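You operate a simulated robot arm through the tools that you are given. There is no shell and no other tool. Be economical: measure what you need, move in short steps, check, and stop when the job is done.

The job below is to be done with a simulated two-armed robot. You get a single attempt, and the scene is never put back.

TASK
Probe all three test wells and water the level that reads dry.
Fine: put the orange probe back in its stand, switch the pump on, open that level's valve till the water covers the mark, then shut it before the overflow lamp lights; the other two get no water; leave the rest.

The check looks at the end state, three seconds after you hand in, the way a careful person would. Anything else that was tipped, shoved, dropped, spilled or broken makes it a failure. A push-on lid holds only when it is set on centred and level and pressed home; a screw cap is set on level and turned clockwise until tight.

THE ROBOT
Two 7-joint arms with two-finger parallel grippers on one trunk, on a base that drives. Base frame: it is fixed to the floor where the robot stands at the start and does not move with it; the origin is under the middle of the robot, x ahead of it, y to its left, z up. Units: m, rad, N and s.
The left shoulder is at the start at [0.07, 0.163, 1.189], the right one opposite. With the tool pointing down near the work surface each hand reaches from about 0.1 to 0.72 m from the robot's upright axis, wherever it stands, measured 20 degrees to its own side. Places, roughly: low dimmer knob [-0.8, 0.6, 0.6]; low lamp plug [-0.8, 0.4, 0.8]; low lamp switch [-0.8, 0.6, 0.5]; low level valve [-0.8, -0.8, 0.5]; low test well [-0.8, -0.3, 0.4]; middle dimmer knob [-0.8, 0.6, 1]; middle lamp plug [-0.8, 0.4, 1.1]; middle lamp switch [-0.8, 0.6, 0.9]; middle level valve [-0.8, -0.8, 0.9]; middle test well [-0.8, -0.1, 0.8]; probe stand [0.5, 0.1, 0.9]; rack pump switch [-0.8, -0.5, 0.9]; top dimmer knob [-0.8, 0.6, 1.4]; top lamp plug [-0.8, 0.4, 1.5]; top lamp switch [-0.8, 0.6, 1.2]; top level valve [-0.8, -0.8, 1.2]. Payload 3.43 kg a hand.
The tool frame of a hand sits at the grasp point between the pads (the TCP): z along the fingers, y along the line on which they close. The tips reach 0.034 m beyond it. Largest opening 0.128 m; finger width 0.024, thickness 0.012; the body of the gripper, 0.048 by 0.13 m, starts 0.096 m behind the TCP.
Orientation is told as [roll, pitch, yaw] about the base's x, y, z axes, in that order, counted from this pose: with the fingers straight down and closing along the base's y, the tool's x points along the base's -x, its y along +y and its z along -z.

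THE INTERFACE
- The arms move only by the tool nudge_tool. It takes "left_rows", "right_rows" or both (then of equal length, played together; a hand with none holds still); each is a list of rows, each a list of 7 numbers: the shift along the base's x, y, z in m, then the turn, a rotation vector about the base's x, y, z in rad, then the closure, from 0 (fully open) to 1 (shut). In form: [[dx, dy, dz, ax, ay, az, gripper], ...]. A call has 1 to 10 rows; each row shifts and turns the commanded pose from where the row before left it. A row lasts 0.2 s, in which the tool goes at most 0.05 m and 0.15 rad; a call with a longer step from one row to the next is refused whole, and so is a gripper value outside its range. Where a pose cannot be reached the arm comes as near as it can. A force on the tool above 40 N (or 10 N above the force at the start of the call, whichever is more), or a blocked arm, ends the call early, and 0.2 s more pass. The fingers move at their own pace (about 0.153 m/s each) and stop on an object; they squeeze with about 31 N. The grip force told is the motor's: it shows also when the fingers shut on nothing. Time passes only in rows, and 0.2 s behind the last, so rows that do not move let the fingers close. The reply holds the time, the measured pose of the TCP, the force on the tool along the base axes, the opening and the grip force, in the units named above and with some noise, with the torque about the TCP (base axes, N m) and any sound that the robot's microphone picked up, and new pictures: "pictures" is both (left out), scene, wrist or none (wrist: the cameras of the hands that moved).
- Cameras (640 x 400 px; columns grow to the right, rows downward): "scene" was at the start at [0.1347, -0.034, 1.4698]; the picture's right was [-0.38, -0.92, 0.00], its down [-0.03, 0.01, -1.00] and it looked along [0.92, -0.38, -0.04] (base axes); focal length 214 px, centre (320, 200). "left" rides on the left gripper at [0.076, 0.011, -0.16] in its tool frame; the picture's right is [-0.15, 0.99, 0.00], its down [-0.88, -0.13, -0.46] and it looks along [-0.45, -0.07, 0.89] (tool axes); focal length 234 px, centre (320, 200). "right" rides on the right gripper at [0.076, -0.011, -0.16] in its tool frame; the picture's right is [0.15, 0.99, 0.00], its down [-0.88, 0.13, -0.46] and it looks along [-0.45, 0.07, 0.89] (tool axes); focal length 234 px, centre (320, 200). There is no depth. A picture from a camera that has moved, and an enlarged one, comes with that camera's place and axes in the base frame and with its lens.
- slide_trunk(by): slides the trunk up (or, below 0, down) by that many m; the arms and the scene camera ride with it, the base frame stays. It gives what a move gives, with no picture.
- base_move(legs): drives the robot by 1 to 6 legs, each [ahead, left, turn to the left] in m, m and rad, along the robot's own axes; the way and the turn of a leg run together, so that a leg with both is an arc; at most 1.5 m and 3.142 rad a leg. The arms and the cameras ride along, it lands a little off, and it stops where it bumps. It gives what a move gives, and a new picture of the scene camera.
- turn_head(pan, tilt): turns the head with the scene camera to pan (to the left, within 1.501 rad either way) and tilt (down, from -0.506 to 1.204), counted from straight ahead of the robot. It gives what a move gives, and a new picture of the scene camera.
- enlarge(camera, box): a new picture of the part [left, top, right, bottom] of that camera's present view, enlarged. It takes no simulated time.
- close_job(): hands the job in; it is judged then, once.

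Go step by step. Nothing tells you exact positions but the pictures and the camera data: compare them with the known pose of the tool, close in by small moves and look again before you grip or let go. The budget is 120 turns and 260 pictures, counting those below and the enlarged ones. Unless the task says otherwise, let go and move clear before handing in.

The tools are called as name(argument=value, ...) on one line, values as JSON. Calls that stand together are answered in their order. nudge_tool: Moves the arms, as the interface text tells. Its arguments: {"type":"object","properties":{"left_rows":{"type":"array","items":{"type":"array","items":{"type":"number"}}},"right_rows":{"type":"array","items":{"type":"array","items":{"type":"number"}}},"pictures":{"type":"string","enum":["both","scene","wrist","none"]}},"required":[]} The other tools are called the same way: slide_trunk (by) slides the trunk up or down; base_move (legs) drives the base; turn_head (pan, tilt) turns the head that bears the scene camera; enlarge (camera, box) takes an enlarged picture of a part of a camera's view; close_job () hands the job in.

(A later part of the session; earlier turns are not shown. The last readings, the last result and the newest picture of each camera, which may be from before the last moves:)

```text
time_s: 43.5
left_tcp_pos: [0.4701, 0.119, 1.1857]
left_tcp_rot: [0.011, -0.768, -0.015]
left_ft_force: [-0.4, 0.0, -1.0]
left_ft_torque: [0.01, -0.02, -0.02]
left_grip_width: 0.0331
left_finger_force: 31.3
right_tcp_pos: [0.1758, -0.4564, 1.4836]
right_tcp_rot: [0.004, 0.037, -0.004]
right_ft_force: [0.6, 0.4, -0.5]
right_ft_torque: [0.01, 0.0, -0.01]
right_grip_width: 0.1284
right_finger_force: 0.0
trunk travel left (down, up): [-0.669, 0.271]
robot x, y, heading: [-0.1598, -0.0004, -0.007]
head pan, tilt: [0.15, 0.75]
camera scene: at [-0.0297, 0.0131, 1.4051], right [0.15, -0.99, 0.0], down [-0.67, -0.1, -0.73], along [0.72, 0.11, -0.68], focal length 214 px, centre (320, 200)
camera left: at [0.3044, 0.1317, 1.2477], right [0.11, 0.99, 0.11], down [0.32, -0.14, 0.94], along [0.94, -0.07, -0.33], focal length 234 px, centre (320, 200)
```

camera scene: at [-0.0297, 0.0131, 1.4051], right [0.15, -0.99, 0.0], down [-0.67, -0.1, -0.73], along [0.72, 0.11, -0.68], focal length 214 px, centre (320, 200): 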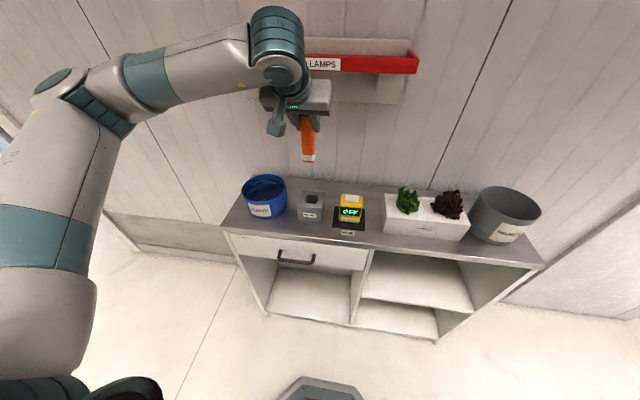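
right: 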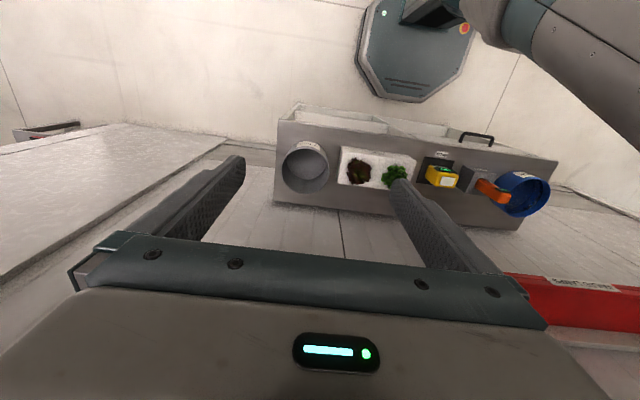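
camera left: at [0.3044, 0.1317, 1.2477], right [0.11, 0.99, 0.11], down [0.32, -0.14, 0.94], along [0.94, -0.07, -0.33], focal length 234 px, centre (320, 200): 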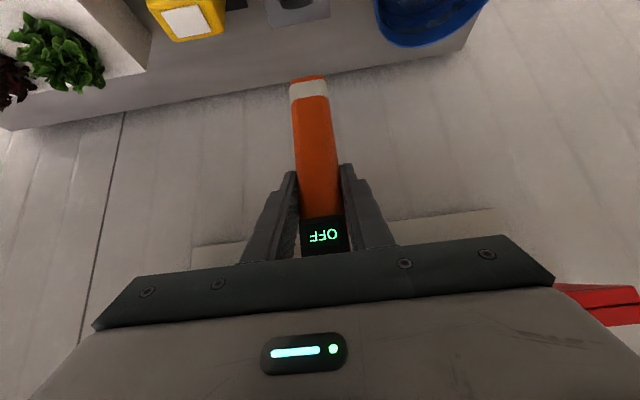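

Probe is held, tip about 0.116 below the TCP. I retract the hand, drive forward a little so the turn has room, then turn to the rack.

nudge_tool(left_rows=[[-0.02, 0, 0.01, 0, 0, 0, 1], [-0.03, 0, 0.01, 0, 0, 0, 1], [-0.03, 0, 0.01, 0, 0, 0, 1], [-0.03, 0, 0, 0, 0, 0, 1]], pictures="none")

base_move(legs=[[0.12, 0, 0], [0, 0, 1.57], [0, 0, 1.577]])

turn_head(pan=0.1, tilt=0.5)

```text
time_s: 44.5
left_tcp_pos: [0.3627, 0.1172, 1.214]
left_tcp_rot: [0.01, -0.768, -0.015]
left_ft_force: [-0.6, -0.5, -1.0]
left_ft_torque: [0.02, -0.01, -0.03]
left_grip_width: 0.0334
left_finger_force: 30.5
right_tcp_pos: [0.1768, -0.4575, 1.4826]
right_tcp_rot: [0.006, 0.038, -0.006]
right_ft_force: [-0.4, -0.6, 0.1]
right_ft_torque: [0.01, -0.03, 0.04]
right_grip_width: 0.1281
right_finger_force: 0.1
trunk travel left (down, up): [-0.669, 0.271]
robot x, y, heading: [-0.1642, -0.001, -0.005]
head pan, tilt: [0.15, 0.75]
```

```text
time_s: 53.5
left_tcp_pos: [-0.5641, -0.1355, 1.2144]
left_tcp_rot: [0.01, -0.766, -3.119]
left_ft_force: [1.1, -0.3, 0.2]
left_ft_torque: [-0.01, 0.02, 0.0]
left_grip_width: 0.0334
left_finger_force: 31.1
right_tcp_pos: [-0.3982, 0.4442, 1.482]
right_tcp_rot: [0.006, 0.037, -3.109]
right_ft_force: [-1.0, 0.3, -0.3]
right_ft_torque: [-0.02, 0.02, 0.01]
right_grip_width: 0.1281
right_finger_force: 0.0
trunk travel left (down, up): [-0.669, 0.271]
robot x, y, heading: [-0.0439, -0.0012, -3.107]
head pan, tilt: [0.15, 0.75]
camera scene: at [-0.1744, -0.0156, 1.405], right [-0.18, 0.98, 0.0], down [0.67, 0.12, -0.73], along [-0.72, -0.13, -0.68], focal length 214 px, centre (320, 200)
```

scene: 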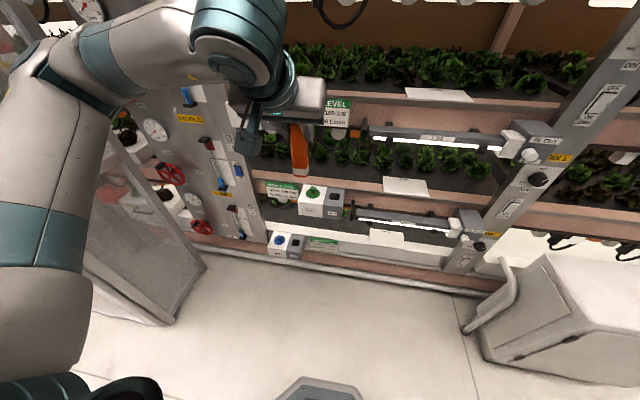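

```text
time_s: 54.3
left_tcp_pos: [-0.5624, -0.1344, 1.2129]
left_tcp_rot: [0.011, -0.766, -3.121]
left_ft_force: [1.0, 0.5, -1.1]
left_ft_torque: [0.01, -0.03, 0.03]
left_grip_width: 0.0334
left_finger_force: 30.7
right_tcp_pos: [-0.398, 0.4441, 1.4822]
right_tcp_rot: [0.005, 0.037, -3.11]
right_ft_force: [0.2, 0.6, -0.4]
right_ft_torque: [0.0, -0.02, 0.02]
right_grip_width: 0.1279
right_finger_force: 0.1
trunk travel left (down, up): [-0.669, 0.271]
robot x, y, heading: [-0.0429, -0.002, -3.115]
head pan, tilt: [0.099, 0.499]
camera scene: at [-0.1831, -0.0127, 1.4269], right [-0.13, 0.99, 0.0], down [0.48, 0.06, -0.88], along [-0.87, -0.12, -0.48], focal length 214 px, centre (320, 200)
```

scene: 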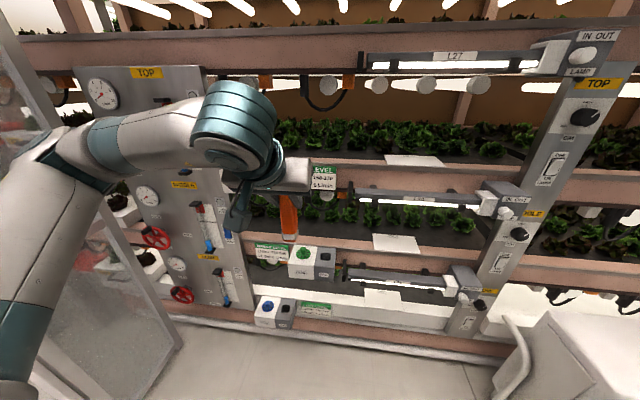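

Measure the middle and low wells from the scene camera and wrist camera.

enlarge(camera="scene", box=[240, 225, 350, 330])

enlarge(camera="left", box=[0, 0, 640, 400])

```text
3.81 times, centred on (295, 278) of scene
camera zoom: at [-0.1831, -0.0127, 1.4269], right [-0.13, 0.99, 0.0], down [0.48, 0.06, -0.88], along [-0.87, -0.12, -0.48], focal length 817 px, centre (415, -95)
```

zoom: 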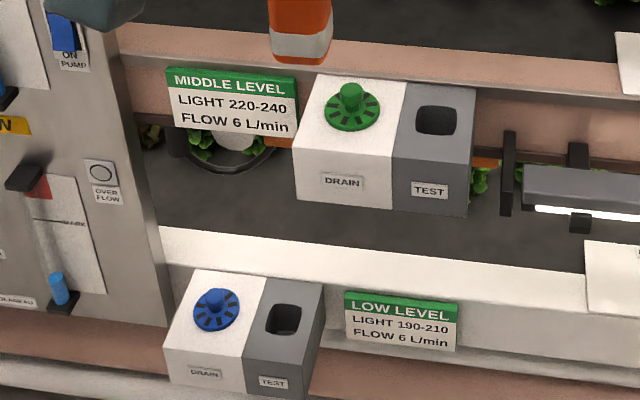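

```text
1.00 times, centred on (320, 200) of left (not enlarged: the box is as wide or as high as the picture)
camera zoom: at [-0.3978, -0.14, 1.2763], right [-0.08, -0.99, 0.11], down [-0.32, 0.13, 0.94], along [-0.94, 0.04, -0.33], focal length 234 px, centre (320, 200)
```

zoom: 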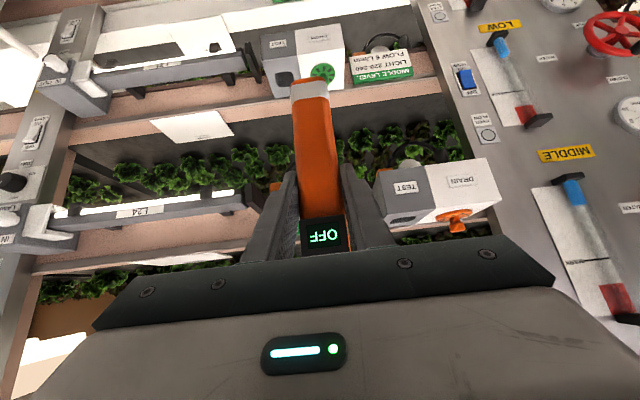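

Middle TEST slot ≈ (-0.775,-0.077,0.863). I lower the trunk so the probe tip passes above it, square up the yaw, and drive in slightly.

slide_trunk(by=-0.2)

nudge_tool(left_rows=[[0, 0.02, 0, 0, 0, -0.012, 1], [0, 0.02, 0, 0, 0, -0.012, 1], [0, 0.015, 0, 0, 0, -0.012, 1]], pictures="none")

base_move(legs=[[0.1, 0, 0]])

enlarge(camera="left", box=[0, 0, 640, 400])

```text
time_s: 56.4
left_tcp_pos: [-0.5638, -0.1347, 1.0143]
left_tcp_rot: [0.01, -0.766, -3.12]
left_ft_force: [-0.6, -0.3, -1.8]
left_ft_torque: [-0.01, -0.02, 0.02]
left_grip_width: 0.0334
left_finger_force: 31.7
right_tcp_pos: [-0.398, 0.4436, 1.2833]
right_tcp_rot: [0.005, 0.037, -3.111]
right_ft_force: [0.4, 0.3, -0.1]
right_ft_torque: [-0.01, 0.0, -0.04]
right_grip_width: 0.1279
right_finger_force: 0.1
trunk travel left (down, up): [-0.469, 0.471]
robot x, y, heading: [-0.0394, 0.0006, -3.114]
head pan, tilt: [0.099, 0.499]
```

```text
time_s: 57.2
left_tcp_pos: [-0.563, -0.0789, 1.0139]
left_tcp_rot: [0.013, -0.765, 3.128]
left_ft_force: [-0.1, 0.3, -0.4]
left_ft_torque: [0.0, -0.01, -0.01]
left_grip_width: 0.0335
left_finger_force: 31.1
right_tcp_pos: [-0.3989, 0.445, 1.2828]
right_tcp_rot: [0.006, 0.037, -3.11]
right_ft_force: [-0.4, 0.4, 1.1]
right_ft_torque: [0.02, -0.02, -0.01]
right_grip_width: 0.1282
right_finger_force: 0.0
trunk travel left (down, up): [-0.469, 0.471]
robot x, y, heading: [-0.0426, -0.0003, -3.111]
head pan, tilt: [0.099, 0.499]
```

```text
time_s: 58.4
left_tcp_pos: [-0.6618, -0.0825, 1.0149]
left_tcp_rot: [0.008, -0.766, 3.128]
left_ft_force: [0.5, -0.6, -1.1]
left_ft_torque: [0.01, 0.02, 0.0]
left_grip_width: 0.0333
left_finger_force: 30.5
right_tcp_pos: [-0.4991, 0.4399, 1.2823]
right_tcp_rot: [0.004, 0.036, -3.106]
right_ft_force: [-0.8, 0.1, -0.9]
right_ft_torque: [0.0, -0.06, 0.01]
right_grip_width: 0.1282
right_finger_force: 0.1
trunk travel left (down, up): [-0.469, 0.471]
robot x, y, heading: [-0.1411, -0.004, -3.107]
head pan, tilt: [0.099, 0.499]
camera scene: at [-0.2833, -0.0162, 1.227], right [-0.13, 0.99, 0.0], down [0.48, 0.06, -0.88], along [-0.87, -0.12, -0.48], focal length 214 px, centre (320, 200)
```

scene: 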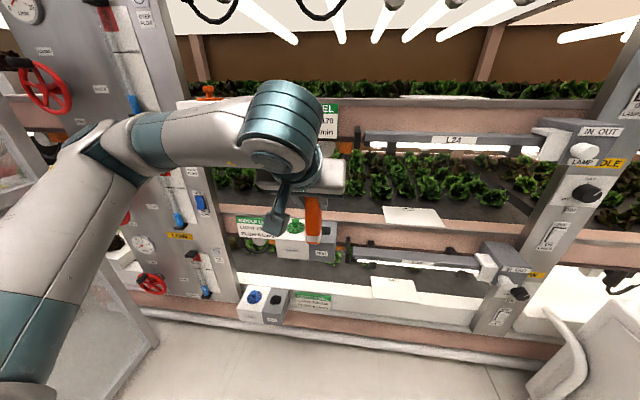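

```text
1.00 times, centred on (320, 200) of left (not enlarged: the box is as wide or as high as the picture)
camera zoom: at [-0.498, -0.095, 1.0766], right [-0.11, -0.99, 0.11], down [-0.32, 0.14, 0.94], along [-0.94, 0.07, -0.33], focal length 234 px, centre (320, 200)
```

zoom: 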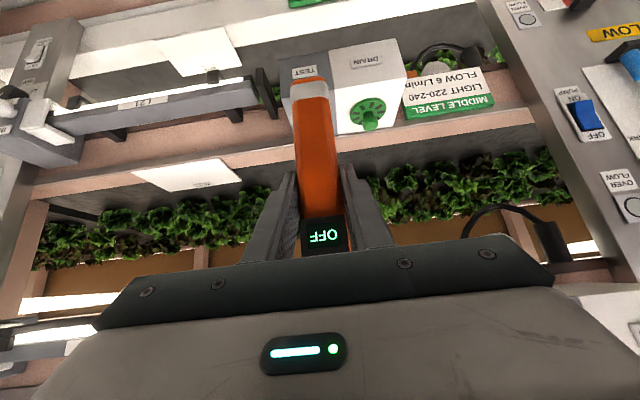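

Advance 6 cm toward the slot and look.

nudge_tool(left_rows=[[-0.02, 0, 0, 0, 0, 0, 1], [-0.02, 0, 0, 0, 0, 0, 1], [-0.02, 0, 0, 0, 0, 0, 1]], pictures="wrist")

enlarge(camera="scene", box=[225, 150, 385, 290])

```text
time_s: 59.2
left_tcp_pos: [-0.7237, -0.084, 1.0143]
left_tcp_rot: [0.011, -0.766, 3.127]
left_ft_force: [-0.6, 0.2, -0.8]
left_ft_torque: [-0.02, 0.0, 0.0]
left_grip_width: 0.0335
left_finger_force: 30.9
right_tcp_pos: [-0.4978, 0.441, 1.2821]
right_tcp_rot: [0.005, 0.037, -3.109]
right_ft_force: [0.1, -0.8, -0.1]
right_ft_torque: [0.0, 0.01, 0.01]
right_grip_width: 0.1283
right_finger_force: 0.1
trunk travel left (down, up): [-0.469, 0.471]
robot x, y, heading: [-0.1431, -0.0041, -3.104]
head pan, tilt: [0.099, 0.499]
camera left: at [-0.5585, -0.0954, 1.0767], right [-0.11, -0.99, 0.11], down [-0.32, 0.14, 0.94], along [-0.94, 0.07, -0.33], focal length 234 px, centre (320, 200)
```

left: 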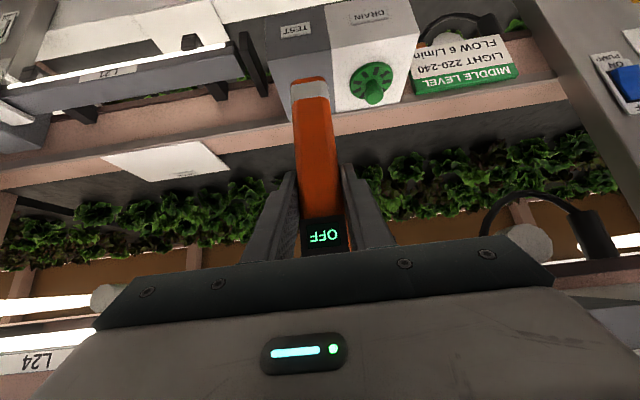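

```text
2.86 times, centred on (305, 220) of scene
camera zoom: at [-0.2827, -0.0162, 1.227], right [-0.13, 0.99, 0.0], down [0.47, 0.06, -0.88], along [-0.87, -0.12, -0.48], focal length 613 px, centre (363, 143)
```

zoom: 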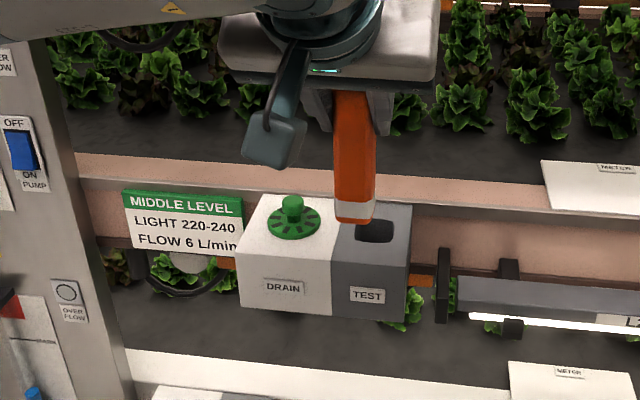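

Slot ≈ (-0.798,-0.077,0.838). Shift the tip over it: -0.05 in x, +0.009 in y.

nudge_tool(left_rows=[[-0.018, 0.003, 0, 0, 0, 0, 1], [-0.018, 0.003, 0, 0, 0, 0, 1], [-0.01, 0.003, -0.01, 0, 0, 0, 1]], pictures="wrist")

enlarge(camera="scene", box=[265, 190, 365, 270])

```text
time_s: 60.0
left_tcp_pos: [-0.7705, -0.075, 1.0039]
left_tcp_rot: [0.01, -0.765, 3.128]
left_ft_force: [-0.8, -0.4, -1.0]
left_ft_torque: [0.02, -0.03, -0.01]
left_grip_width: 0.0334
left_finger_force: 30.5
right_tcp_pos: [-0.4984, 0.4396, 1.2824]
right_tcp_rot: [0.004, 0.037, -3.108]
right_ft_force: [1.3, -0.1, -0.2]
right_ft_torque: [0.0, -0.02, 0.01]
right_grip_width: 0.128
right_finger_force: 0.0
trunk travel left (down, up): [-0.469, 0.471]
robot x, y, heading: [-0.1439, -0.0045, -3.11]
head pan, tilt: [0.099, 0.499]
camera left: at [-0.6047, -0.0868, 1.0662], right [-0.11, -0.99, 0.11], down [-0.32, 0.14, 0.94], along [-0.94, 0.07, -0.33], focal length 234 px, centre (320, 200)
```

left: 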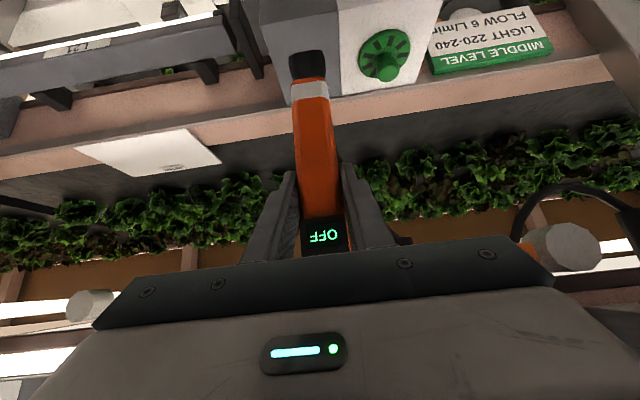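

```text
5.00 times, centred on (315, 230) of scene
camera zoom: at [-0.2832, -0.0162, 1.2269], right [-0.13, 0.99, 0.0], down [0.47, 0.06, -0.88], along [-0.87, -0.12, -0.48], focal length 1072 px, centre (345, 50)
```

zoom: 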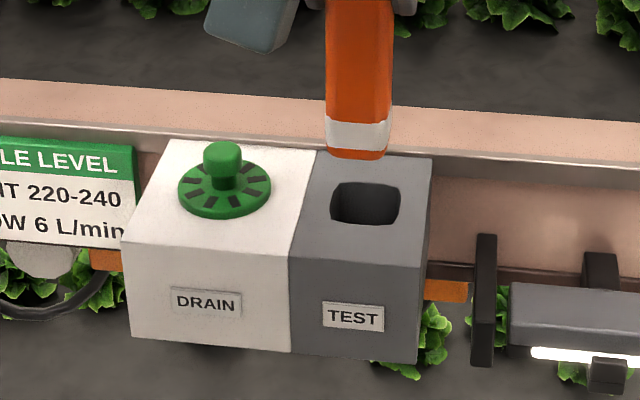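

Triangulated: slot (-0.80,-0.0755,0.839), probe tip centre ≈ (-0.781,-0.0765,0.894). Move over and lower to just above.

nudge_tool(left_rows=[[-0.019, 0.001, 0, 0, 0, 0, 1], [0, 0, -0.02, 0, 0, 0, 1], [0, 0, -0.025, 0, 0, 0, 1]], pictures="wrist")

enlarge(camera="scene", box=[265, 190, 365, 270])

enlarge(camera="left", box=[250, 30, 370, 130])

```text
time_s: 60.8
left_tcp_pos: [-0.7879, -0.0739, 0.9586]
left_tcp_rot: [0.01, -0.767, 3.128]
left_ft_force: [0.4, 0.4, -1.9]
left_ft_torque: [0.0, -0.02, 0.01]
left_grip_width: 0.0335
left_finger_force: 30.9
right_tcp_pos: [-0.4986, 0.4405, 1.2832]
right_tcp_rot: [0.003, 0.037, -3.108]
right_ft_force: [-0.1, 0.3, 0.3]
right_ft_torque: [0.0, -0.02, -0.01]
right_grip_width: 0.128
right_finger_force: 0.1
trunk travel left (down, up): [-0.469, 0.471]
robot x, y, heading: [-0.1452, -0.0037, -3.105]
head pan, tilt: [0.099, 0.499]
camera left: at [-0.6221, -0.0851, 1.021], right [-0.11, -0.99, 0.11], down [-0.32, 0.14, 0.94], along [-0.94, 0.07, -0.33], focal length 234 px, centre (320, 200)
```

left: 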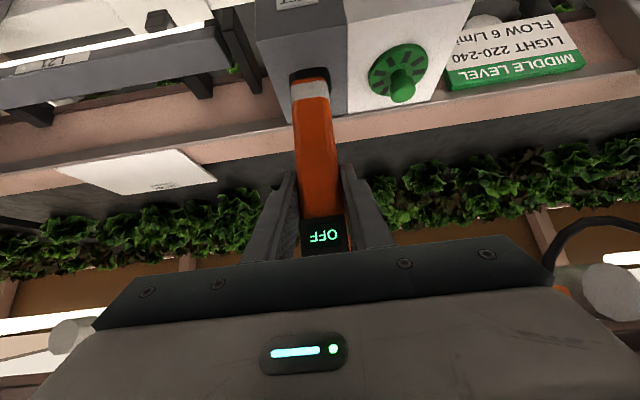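

```text
5.00 times, centred on (315, 230) of scene
camera zoom: at [-0.2832, -0.0162, 1.227], right [-0.13, 0.99, 0.0], down [0.48, 0.06, -0.88], along [-0.87, -0.12, -0.48], focal length 1072 px, centre (345, 50)
```

zoom: 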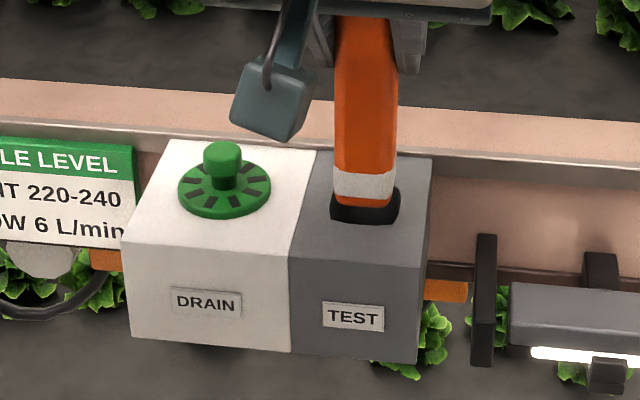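

```text
4.00 times, centred on (310, 80) of left
camera zoom: at [-0.6221, -0.0851, 1.021], right [-0.11, -0.99, 0.11], down [-0.32, 0.14, 0.94], along [-0.94, 0.07, -0.33], focal length 937 px, centre (360, 680)
```

zoom: 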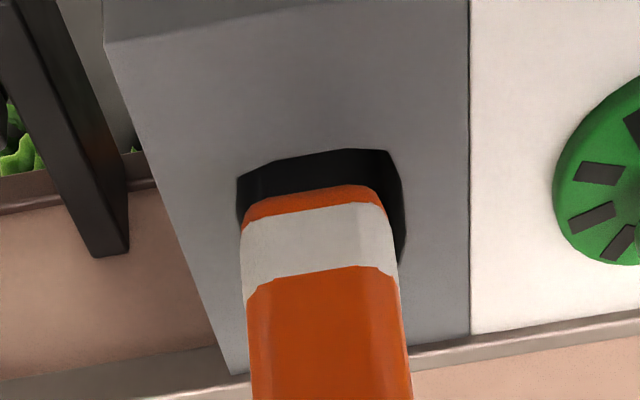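

Aligned above the slot. Lower the probe into the well.

nudge_tool(left_rows=[[0.001, -0.001, -0.012, 0, 0, 0, 1], [0, 0, -0.012, 0, 0, 0, 1], [0, 0, -0.012, 0, 0, 0, 1], [0, 0, -0.012, 0, 0, 0, 1]], pictures="wrist")

enlarge(camera="left", box=[270, 200, 370, 260])

```text
time_s: 61.8
left_tcp_pos: [-0.7833, -0.0745, 0.9144]
left_tcp_rot: [0.008, -0.773, 3.13]
left_ft_force: [0.5, 1.0, 26.3]
left_ft_torque: [0.22, 0.12, -0.05]
left_grip_width: 0.0333
left_finger_force: 30.7
right_tcp_pos: [-0.4961, 0.4402, 1.2835]
right_tcp_rot: [0.007, 0.034, -3.109]
right_ft_force: [0.6, -0.9, 0.7]
right_ft_torque: [-0.01, -0.01, 0.02]
right_grip_width: 0.1281
right_finger_force: 0.1
trunk travel left (down, up): [-0.469, 0.471]
robot x, y, heading: [-0.1435, -0.0014, -3.106]
head pan, tilt: [0.099, 0.499]
camera left: at [-0.6192, -0.0862, 0.9758], right [-0.11, -0.99, 0.11], down [-0.31, 0.14, 0.94], along [-0.94, 0.07, -0.32], focal length 234 px, centre (320, 200)
```

left: 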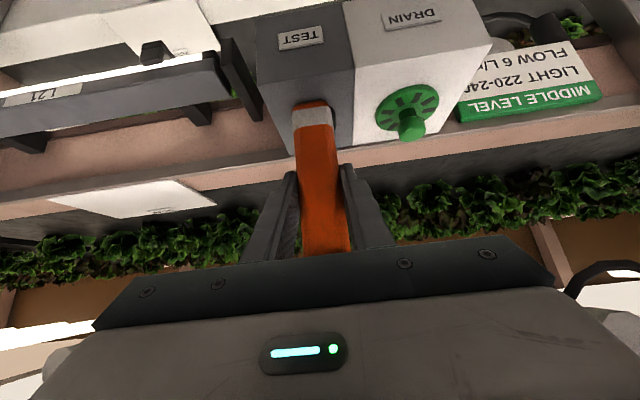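

```text
6.40 times, centred on (320, 230) of left
camera zoom: at [-0.6192, -0.0862, 0.9758], right [-0.11, -0.99, 0.11], down [-0.31, 0.14, 0.94], along [-0.94, 0.07, -0.32], focal length 1499 px, centre (320, 8)
```

zoom: 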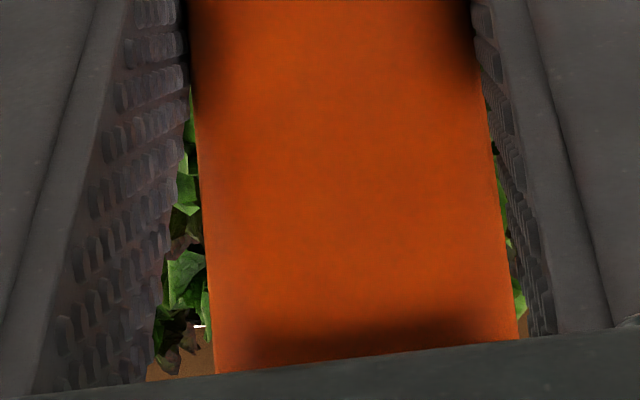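

The probe met resistance and slid up in the fingers. Look from the scene camera.

enlarge(camera="scene", box=[265, 190, 365, 270])

enlarge(camera="left", box=[250, 60, 370, 160])

```text
5.00 times, centred on (315, 230) of scene
camera zoom: at [-0.28, -0.0157, 1.2275], right [-0.13, 0.99, 0.0], down [0.47, 0.06, -0.88], along [-0.87, -0.12, -0.48], focal length 1072 px, centre (345, 50)
```

zoom: 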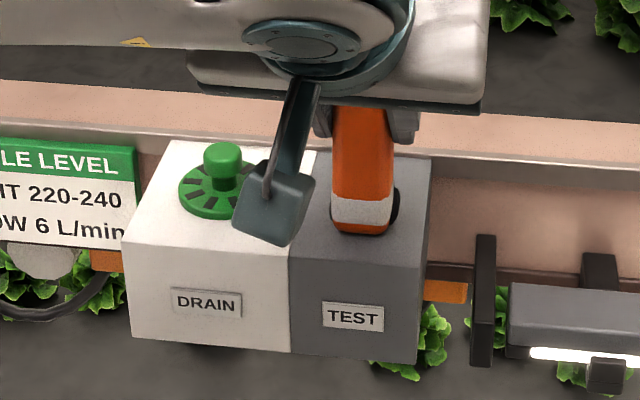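

```text
4.00 times, centred on (310, 110) of left
camera zoom: at [-0.6192, -0.0862, 0.9758], right [-0.11, -0.99, 0.11], down [-0.31, 0.14, 0.94], along [-0.94, 0.07, -0.32], focal length 937 px, centre (360, 560)
```

zoom: 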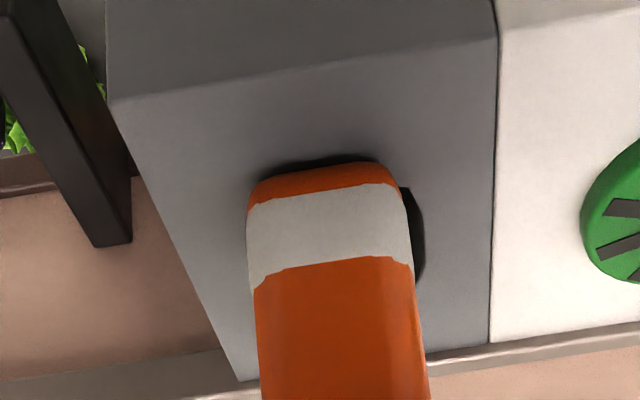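

The tip seems to sit on the front rim. Lift 2.5 cm and re-measure.

nudge_tool(left_rows=[[0, 0, 0.015, 0, 0, 0, 1], [0, 0, 0.015, 0, 0, 0, 1]], pictures="wrist")

enlarge(camera="scene", box=[265, 190, 365, 270])

enlarge(camera="left", box=[250, 50, 370, 150])

```text
time_s: 62.4
left_tcp_pos: [-0.7865, -0.0767, 0.9418]
left_tcp_rot: [0.013, -0.764, 3.125]
left_ft_force: [0.0, -0.6, -0.4]
left_ft_torque: [0.01, 0.04, -0.02]
left_grip_width: 0.0333
left_finger_force: 30.6
right_tcp_pos: [-0.4971, 0.4411, 1.2818]
right_tcp_rot: [0.004, 0.035, -3.106]
right_ft_force: [-0.4, 0.3, -0.1]
right_ft_torque: [-0.01, 0.04, 0.01]
right_grip_width: 0.1279
right_finger_force: 0.1
trunk travel left (down, up): [-0.469, 0.471]
robot x, y, heading: [-0.1431, -0.0023, -3.106]
head pan, tilt: [0.099, 0.499]
camera left: at [-0.6204, -0.0863, 1.0044], right [-0.11, -0.99, 0.11], down [-0.32, 0.14, 0.94], along [-0.94, 0.07, -0.33], focal length 234 px, centre (320, 200)
```

left: 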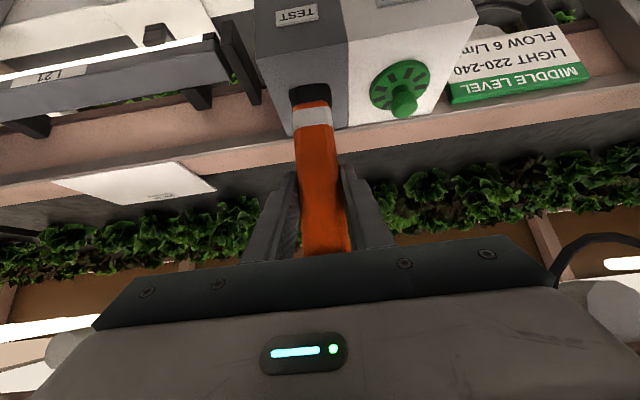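

```text
5.00 times, centred on (315, 230) of scene
camera zoom: at [-0.2819, -0.0159, 1.2269], right [-0.13, 0.99, 0.0], down [0.47, 0.06, -0.88], along [-0.87, -0.12, -0.48], focal length 1072 px, centre (345, 50)
```

zoom: 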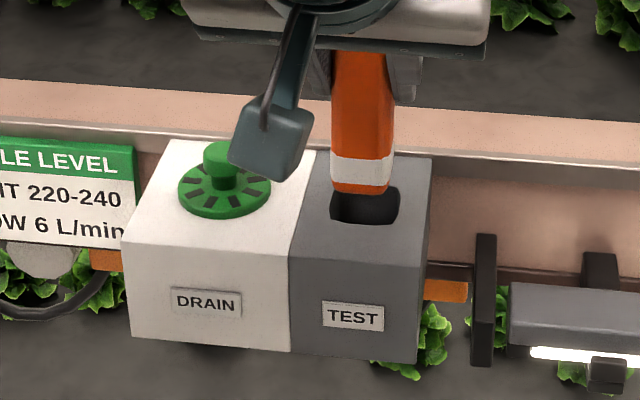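

```text
4.00 times, centred on (310, 100) of left
camera zoom: at [-0.6204, -0.0863, 1.0044], right [-0.11, -0.99, 0.11], down [-0.32, 0.14, 0.94], along [-0.94, 0.07, -0.33], focal length 937 px, centre (360, 600)
```

zoom: 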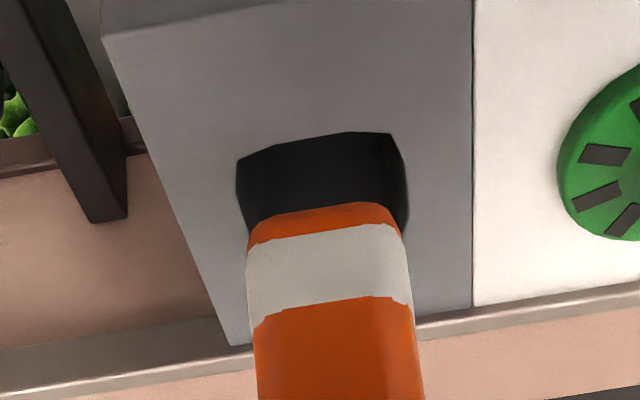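

Tip front edge is ~1 cm too far out. Shift -x 0.0145 and lower gently into the hole.

nudge_tool(left_rows=[[-0.0145, 0.0005, 0, 0, 0, 0, 1], [0, 0, -0.012, 0, 0, 0, 1], [0, 0, -0.012, 0, 0, 0, 1], [0, 0, -0.008, 0, 0, 0, 1], [0, 0, -0.008, 0, 0, 0, 1]], pictures="wrist")

enlarge(camera="scene", box=[265, 190, 365, 270])

```text
time_s: 63.6
left_tcp_pos: [-0.8019, -0.0745, 0.9015]
left_tcp_rot: [0.01, -0.764, 3.129]
left_ft_force: [-0.1, 0.6, -1.1]
left_ft_torque: [0.03, -0.01, 0.03]
left_grip_width: 0.0335
left_finger_force: 31.4
right_tcp_pos: [-0.4993, 0.4407, 1.2824]
right_tcp_rot: [0.003, 0.036, -3.108]
right_ft_force: [0.6, -0.3, 0.1]
right_ft_torque: [0.02, -0.01, -0.01]
right_grip_width: 0.128
right_finger_force: 0.0
trunk travel left (down, up): [-0.469, 0.471]
robot x, y, heading: [-0.1458, -0.0035, -3.11]
head pan, tilt: [0.099, 0.499]
camera left: at [-0.6364, -0.0855, 0.9632], right [-0.11, -0.99, 0.11], down [-0.32, 0.14, 0.94], along [-0.94, 0.07, -0.33], focal length 234 px, centre (320, 200)
```

left: 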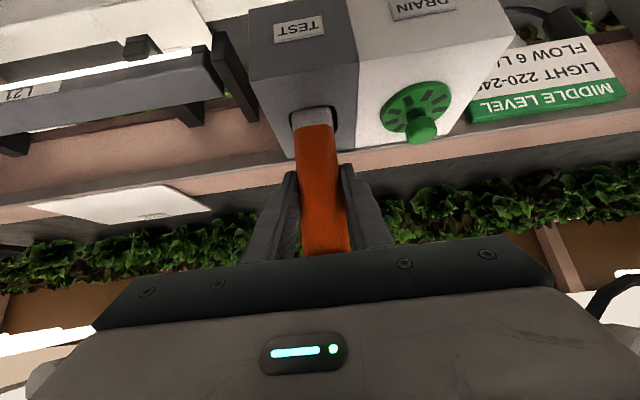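

```text
5.00 times, centred on (315, 230) of scene
camera zoom: at [-0.2829, -0.0162, 1.227], right [-0.13, 0.99, 0.0], down [0.47, 0.06, -0.88], along [-0.87, -0.12, -0.48], focal length 1072 px, centre (345, 50)
```

zoom: 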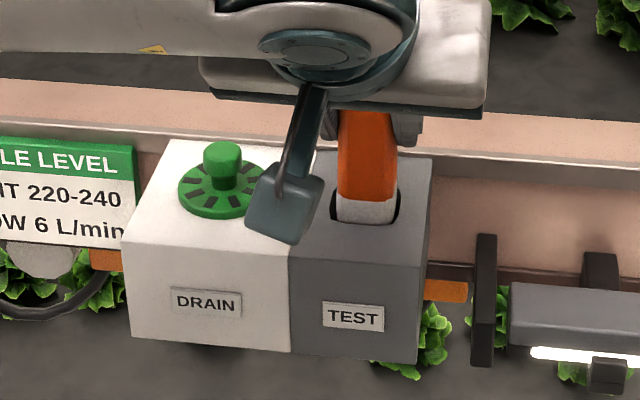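

The tip is in the hole with no force. Lower further 1.5 cm.

nudge_tool(left_rows=[[0, 0, -0.008, 0, 0, 0, 1], [0, 0, -0.007, 0, 0, 0, 1]], pictures="wrist")

enlarge(camera="left", box=[250, 90, 370, 190])

```text
time_s: 64.2
left_tcp_pos: [-0.8011, -0.075, 0.8856]
left_tcp_rot: [0.012, -0.766, 3.128]
left_ft_force: [-0.6, 0.1, -1.0]
left_ft_torque: [0.03, -0.03, -0.04]
left_grip_width: 0.0333
left_finger_force: 31.4
right_tcp_pos: [-0.4993, 0.4403, 1.2822]
right_tcp_rot: [0.006, 0.036, -3.109]
right_ft_force: [-0.7, 0.2, -0.1]
right_ft_torque: [0.04, 0.02, -0.01]
right_grip_width: 0.1281
right_finger_force: 0.1
trunk travel left (down, up): [-0.469, 0.471]
robot x, y, heading: [-0.1407, -0.0034, -3.102]
head pan, tilt: [0.099, 0.499]
camera left: at [-0.636, -0.0856, 0.9483], right [-0.11, -0.99, 0.11], down [-0.32, 0.14, 0.94], along [-0.94, 0.07, -0.33], focal length 234 px, centre (320, 200)
```

left: 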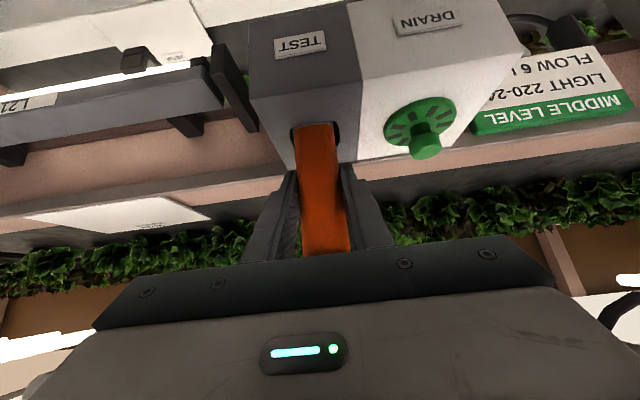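

```text
4.00 times, centred on (310, 140) of left
camera zoom: at [-0.636, -0.0856, 0.9483], right [-0.11, -0.99, 0.11], down [-0.32, 0.14, 0.94], along [-0.94, 0.07, -0.33], focal length 937 px, centre (360, 440)
```

zoom: 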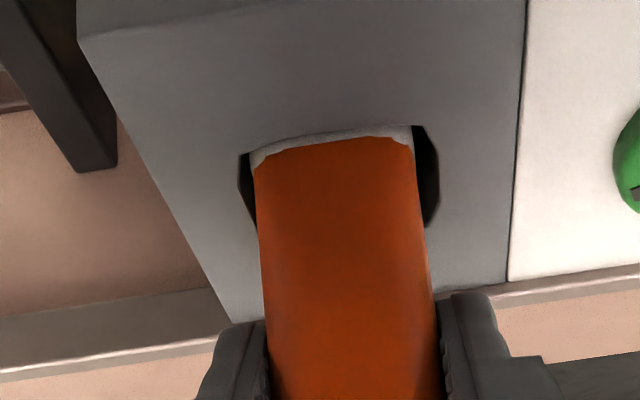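

Probe is ~2.7 cm in. I'll release it to settle in the well, then regrip it higher with the display in view.

nudge_tool(left_rows=[[0, 0, -0.006, 0, 0, 0, 1], [0, 0, 0, 0, 0, 0, 0.7], [0, 0, 0, 0, 0, 0, 0.6], [0, 0, 0, 0, 0, 0, 0.55], [0, 0, 0, 0, 0, 0, 0.55]], pictures="wrist")

enlarge(camera="scene", box=[265, 190, 365, 270])

```text
time_s: 65.4
left_tcp_pos: [-0.8003, -0.0754, 0.8798]
left_tcp_rot: [0.01, -0.765, 3.127]
left_ft_force: [-0.5, 0.2, -0.5]
left_ft_torque: [0.0, 0.01, -0.05]
left_grip_width: 0.0576
left_finger_force: 0.0
right_tcp_pos: [-0.4983, 0.4404, 1.2835]
right_tcp_rot: [0.005, 0.037, -3.108]
right_ft_force: [-0.5, -0.1, 0.6]
right_ft_torque: [0.02, 0.0, 0.01]
right_grip_width: 0.1281
right_finger_force: 0.1
trunk travel left (down, up): [-0.469, 0.471]
robot x, y, heading: [-0.1389, 0.0005, -3.11]
head pan, tilt: [0.099, 0.499]
camera left: at [-0.636, -0.086, 0.9425], right [-0.11, -0.99, 0.11], down [-0.32, 0.14, 0.94], along [-0.94, 0.07, -0.33], focal length 234 px, centre (320, 200)
```

left: 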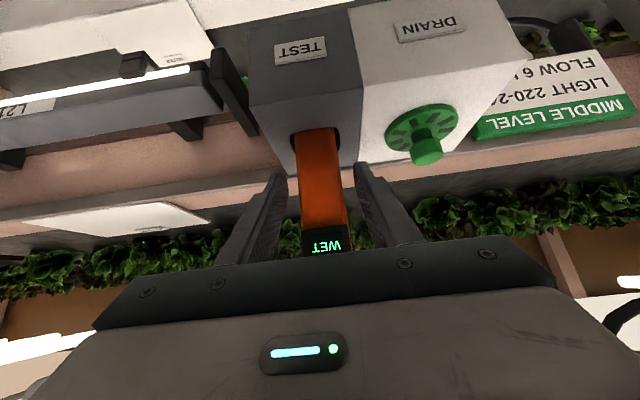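

```text
5.00 times, centred on (315, 230) of scene
camera zoom: at [-0.2826, -0.0161, 1.227], right [-0.13, 0.99, 0.0], down [0.47, 0.06, -0.88], along [-0.87, -0.12, -0.48], focal length 1072 px, centre (345, 50)
```

zoom: 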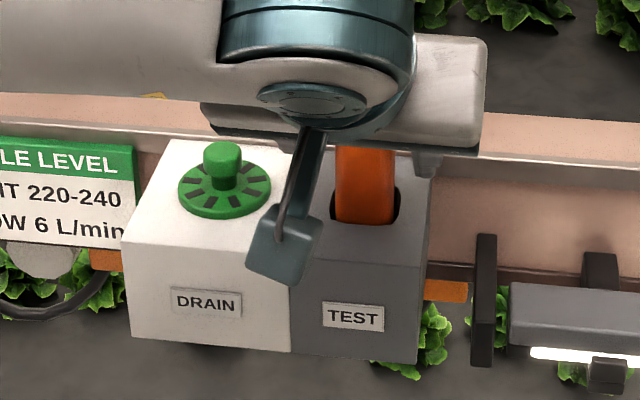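

Middle reads WET. Raise 8 mm and regrip, then verify the reading enlarged.

enlarge(camera="left", box=[290, 220, 360, 260])

nudge_tool(left_rows=[[0, 0.0, 0.008, 0, 0, 0, 0.55], [0, 0, 0, 0, 0, 0, 0.8], [0, 0, 0, 0, 0, 0, 1], [0, 0, 0, 0, 0, 0, 1], [0, 0, 0, 0, 0, 0, 1]], pictures="wrist")

```text
9.14 times, centred on (325, 240) of left
camera zoom: at [-0.636, -0.086, 0.9425], right [-0.11, -0.99, 0.11], down [-0.32, 0.14, 0.94], along [-0.94, 0.07, -0.33], focal length 2141 px, centre (274, -166)
```

zoom: 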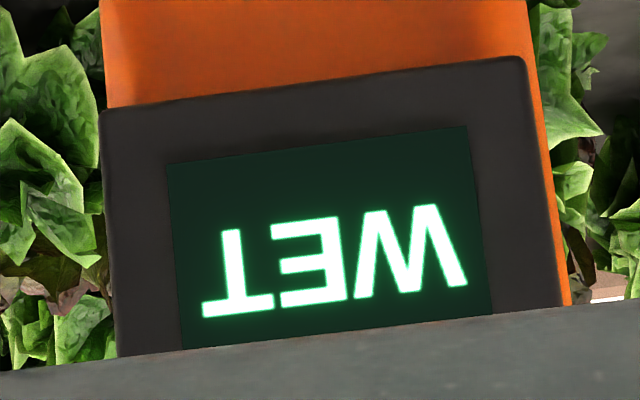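

```text
time_s: 66.6
left_tcp_pos: [-0.8007, -0.075, 0.8873]
left_tcp_rot: [0.01, -0.769, 3.131]
left_ft_force: [-0.2, -0.4, 2.4]
left_ft_torque: [0.0, 0.0, -0.02]
left_grip_width: 0.0335
left_finger_force: 30.9
right_tcp_pos: [-0.4974, 0.4415, 1.2833]
right_tcp_rot: [0.006, 0.036, -3.11]
right_ft_force: [0.5, -1.0, 0.6]
right_ft_torque: [0.03, 0.0, -0.01]
right_grip_width: 0.128
right_finger_force: 0.1
trunk travel left (down, up): [-0.469, 0.471]
robot x, y, heading: [-0.1411, -0.0064, -3.108]
head pan, tilt: [0.099, 0.499]
camera left: at [-0.6355, -0.0859, 0.9506], right [-0.11, -0.99, 0.11], down [-0.32, 0.14, 0.94], along [-0.94, 0.07, -0.33], focal length 234 px, centre (320, 200)
```

left: 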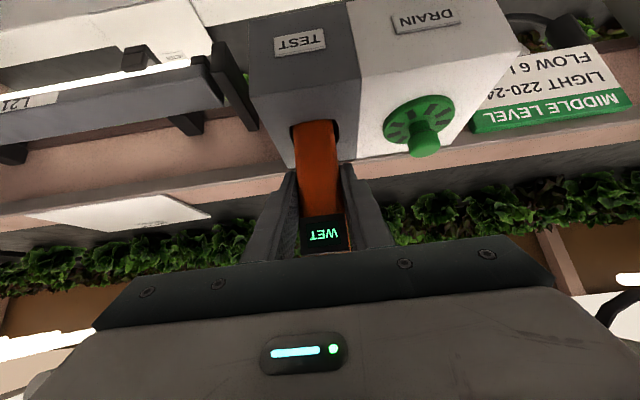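

Middle = WET. Lift out vertically, back off, and check clearance.

nudge_tool(left_rows=[[0, 0, 0.01, 0, 0, 0, 1], [0, 0, 0.02, 0, 0, 0, 1], [0, 0, 0.02, 0, 0, 0, 1], [0, 0, 0.02, 0, 0, 0, 1], [0, 0, 0.02, 0, 0, 0, 1], [0.02, 0, 0.01, 0, 0, 0, 1], [0.03, 0, 0, 0, 0, 0, 1], [0.03, 0, 0, 0, 0, 0, 1]], pictures="wrist")

base_move(legs=[[-0.12, 0, 0], [0, 0.19, -0.03]])

```text
time_s: 68.4
left_tcp_pos: [-0.7216, -0.0742, 0.9883]
left_tcp_rot: [0.009, -0.767, 3.129]
left_ft_force: [0.9, -0.5, -1.0]
left_ft_torque: [-0.01, 0.01, -0.01]
left_grip_width: 0.0334
left_finger_force: 31.1
right_tcp_pos: [-0.4972, 0.4403, 1.283]
right_tcp_rot: [0.004, 0.036, -3.109]
right_ft_force: [-0.2, -0.1, -0.4]
right_ft_torque: [-0.01, 0.02, 0.01]
right_grip_width: 0.1281
right_finger_force: 0.1
trunk travel left (down, up): [-0.469, 0.471]
robot x, y, heading: [-0.1402, -0.0022, -3.108]
head pan, tilt: [0.099, 0.499]
camera left: at [-0.5557, -0.0859, 1.0512], right [-0.11, -0.99, 0.11], down [-0.32, 0.14, 0.94], along [-0.94, 0.07, -0.33], focal length 234 px, centre (320, 200)
```

left: 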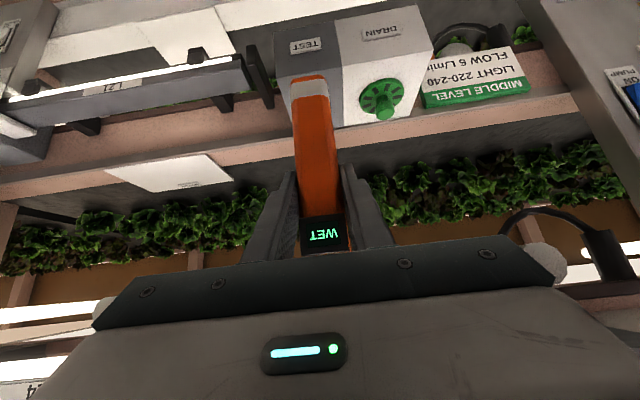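

```text
time_s: 70.8
left_tcp_pos: [-0.6023, -0.2457, 0.9893]
left_tcp_rot: [0.008, -0.766, 3.099]
left_ft_force: [0.4, -1.0, -0.9]
left_ft_torque: [0.03, 0.01, 0.03]
left_grip_width: 0.0336
left_finger_force: 30.8
right_tcp_pos: [-0.3643, 0.2632, 1.2813]
right_tcp_rot: [0.003, 0.037, -3.136]
right_ft_force: [1.0, 0.5, 0.2]
right_ft_torque: [0.01, -0.05, -0.01]
right_grip_width: 0.1279
right_finger_force: 0.1
trunk travel left (down, up): [-0.469, 0.471]
robot x, y, heading: [-0.0216, -0.19, -3.136]
head pan, tilt: [0.099, 0.499]
camera scene: at [-0.1617, -0.2004, 1.227], right [-0.1, 0.99, 0.0], down [0.48, 0.05, -0.88], along [-0.87, -0.09, -0.48], focal length 214 px, centre (320, 200)
```

scene: 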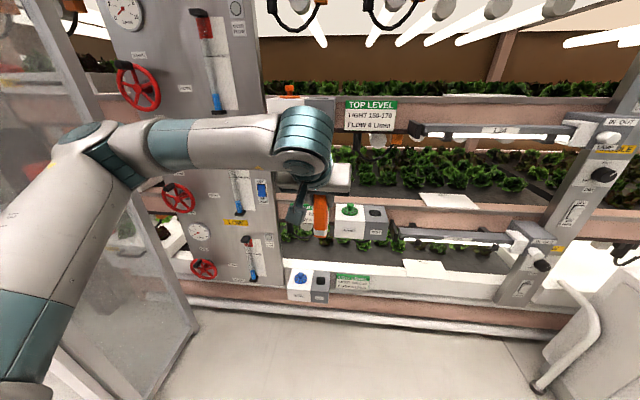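

Lower the trunk for the low well and square up.

slide_trunk(by=-0.345)

nudge_tool(left_rows=[[0, -0.01, 0, 0, 0, 0.015, 1], [-0.01, -0.012, 0, 0, 0, 0.015, 1]], pictures="both")

enlarge(camera="scene", box=[230, 190, 390, 310])

```text
time_s: 74.2
left_tcp_pos: [-0.6021, -0.2453, 0.6443]
left_tcp_rot: [0.01, -0.766, 3.098]
left_ft_force: [0.1, 0.4, -1.6]
left_ft_torque: [0.0, 0.01, -0.02]
left_grip_width: 0.0332
left_finger_force: 31.4
right_tcp_pos: [-0.3644, 0.264, 0.9382]
right_tcp_rot: [0.004, 0.036, -3.138]
right_ft_force: [-0.6, 0.1, 0.0]
right_ft_torque: [0.03, -0.01, 0.0]
right_grip_width: 0.1281
right_finger_force: 0.1
trunk travel left (down, up): [-0.124, 0.816]
robot x, y, heading: [-0.0191, -0.1928, -3.142]
head pan, tilt: [0.099, 0.499]
```

```text
time_s: 74.8
left_tcp_pos: [-0.6111, -0.267, 0.6425]
left_tcp_rot: [0.011, -0.765, 3.13]
left_ft_force: [0.0, 0.3, -0.2]
left_ft_torque: [-0.04, -0.01, 0.03]
left_grip_width: 0.0334
left_finger_force: 31.4
right_tcp_pos: [-0.3638, 0.2636, 0.9386]
right_tcp_rot: [0.005, 0.037, -3.137]
right_ft_force: [0.1, -0.1, -0.2]
right_ft_torque: [-0.03, -0.02, -0.01]
right_grip_width: 0.128
right_finger_force: 0.1
trunk travel left (down, up): [-0.124, 0.816]
robot x, y, heading: [-0.0217, -0.1887, -3.136]
head pan, tilt: [0.099, 0.499]
camera scene: at [-0.1617, -0.1999, 0.882], right [-0.1, 0.99, 0.0], down [0.48, 0.05, -0.88], along [-0.87, -0.09, -0.48], focal length 214 px, centre (320, 200)
camera left: at [-0.4466, -0.2786, 0.705], right [-0.11, -0.99, 0.11], down [-0.32, 0.14, 0.94], along [-0.94, 0.07, -0.33], focal length 234 px, centre (320, 200)
```

scene: 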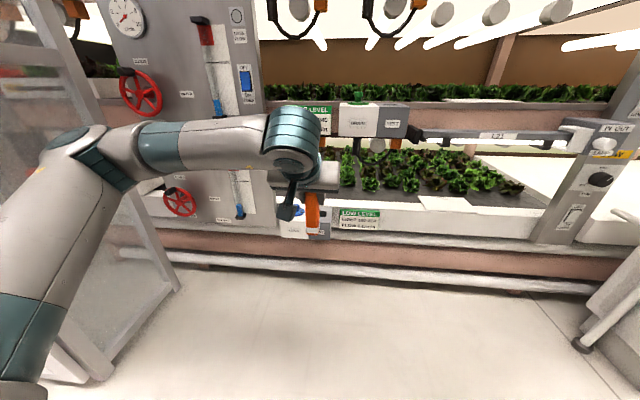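
left: 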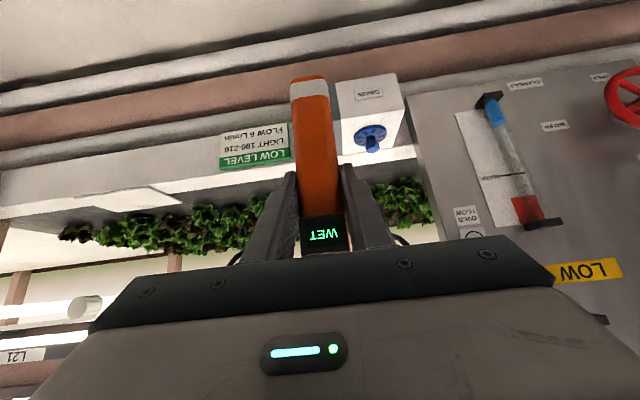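

```text
3.33 times, centred on (310, 250) of scene
camera zoom: at [-0.1617, -0.1999, 0.882], right [-0.1, 0.99, 0.0], down [0.48, 0.05, -0.88], along [-0.87, -0.09, -0.48], focal length 715 px, centre (353, 33)
```

zoom: 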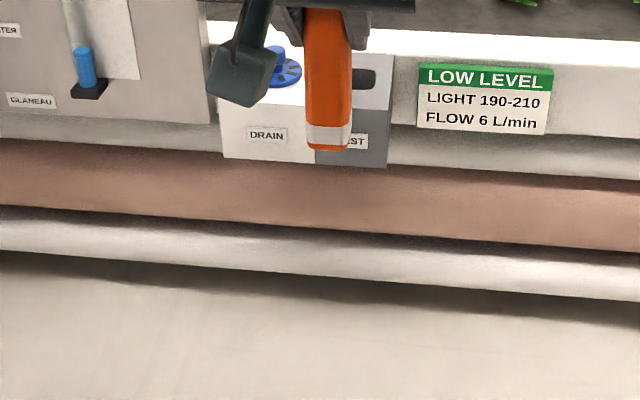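

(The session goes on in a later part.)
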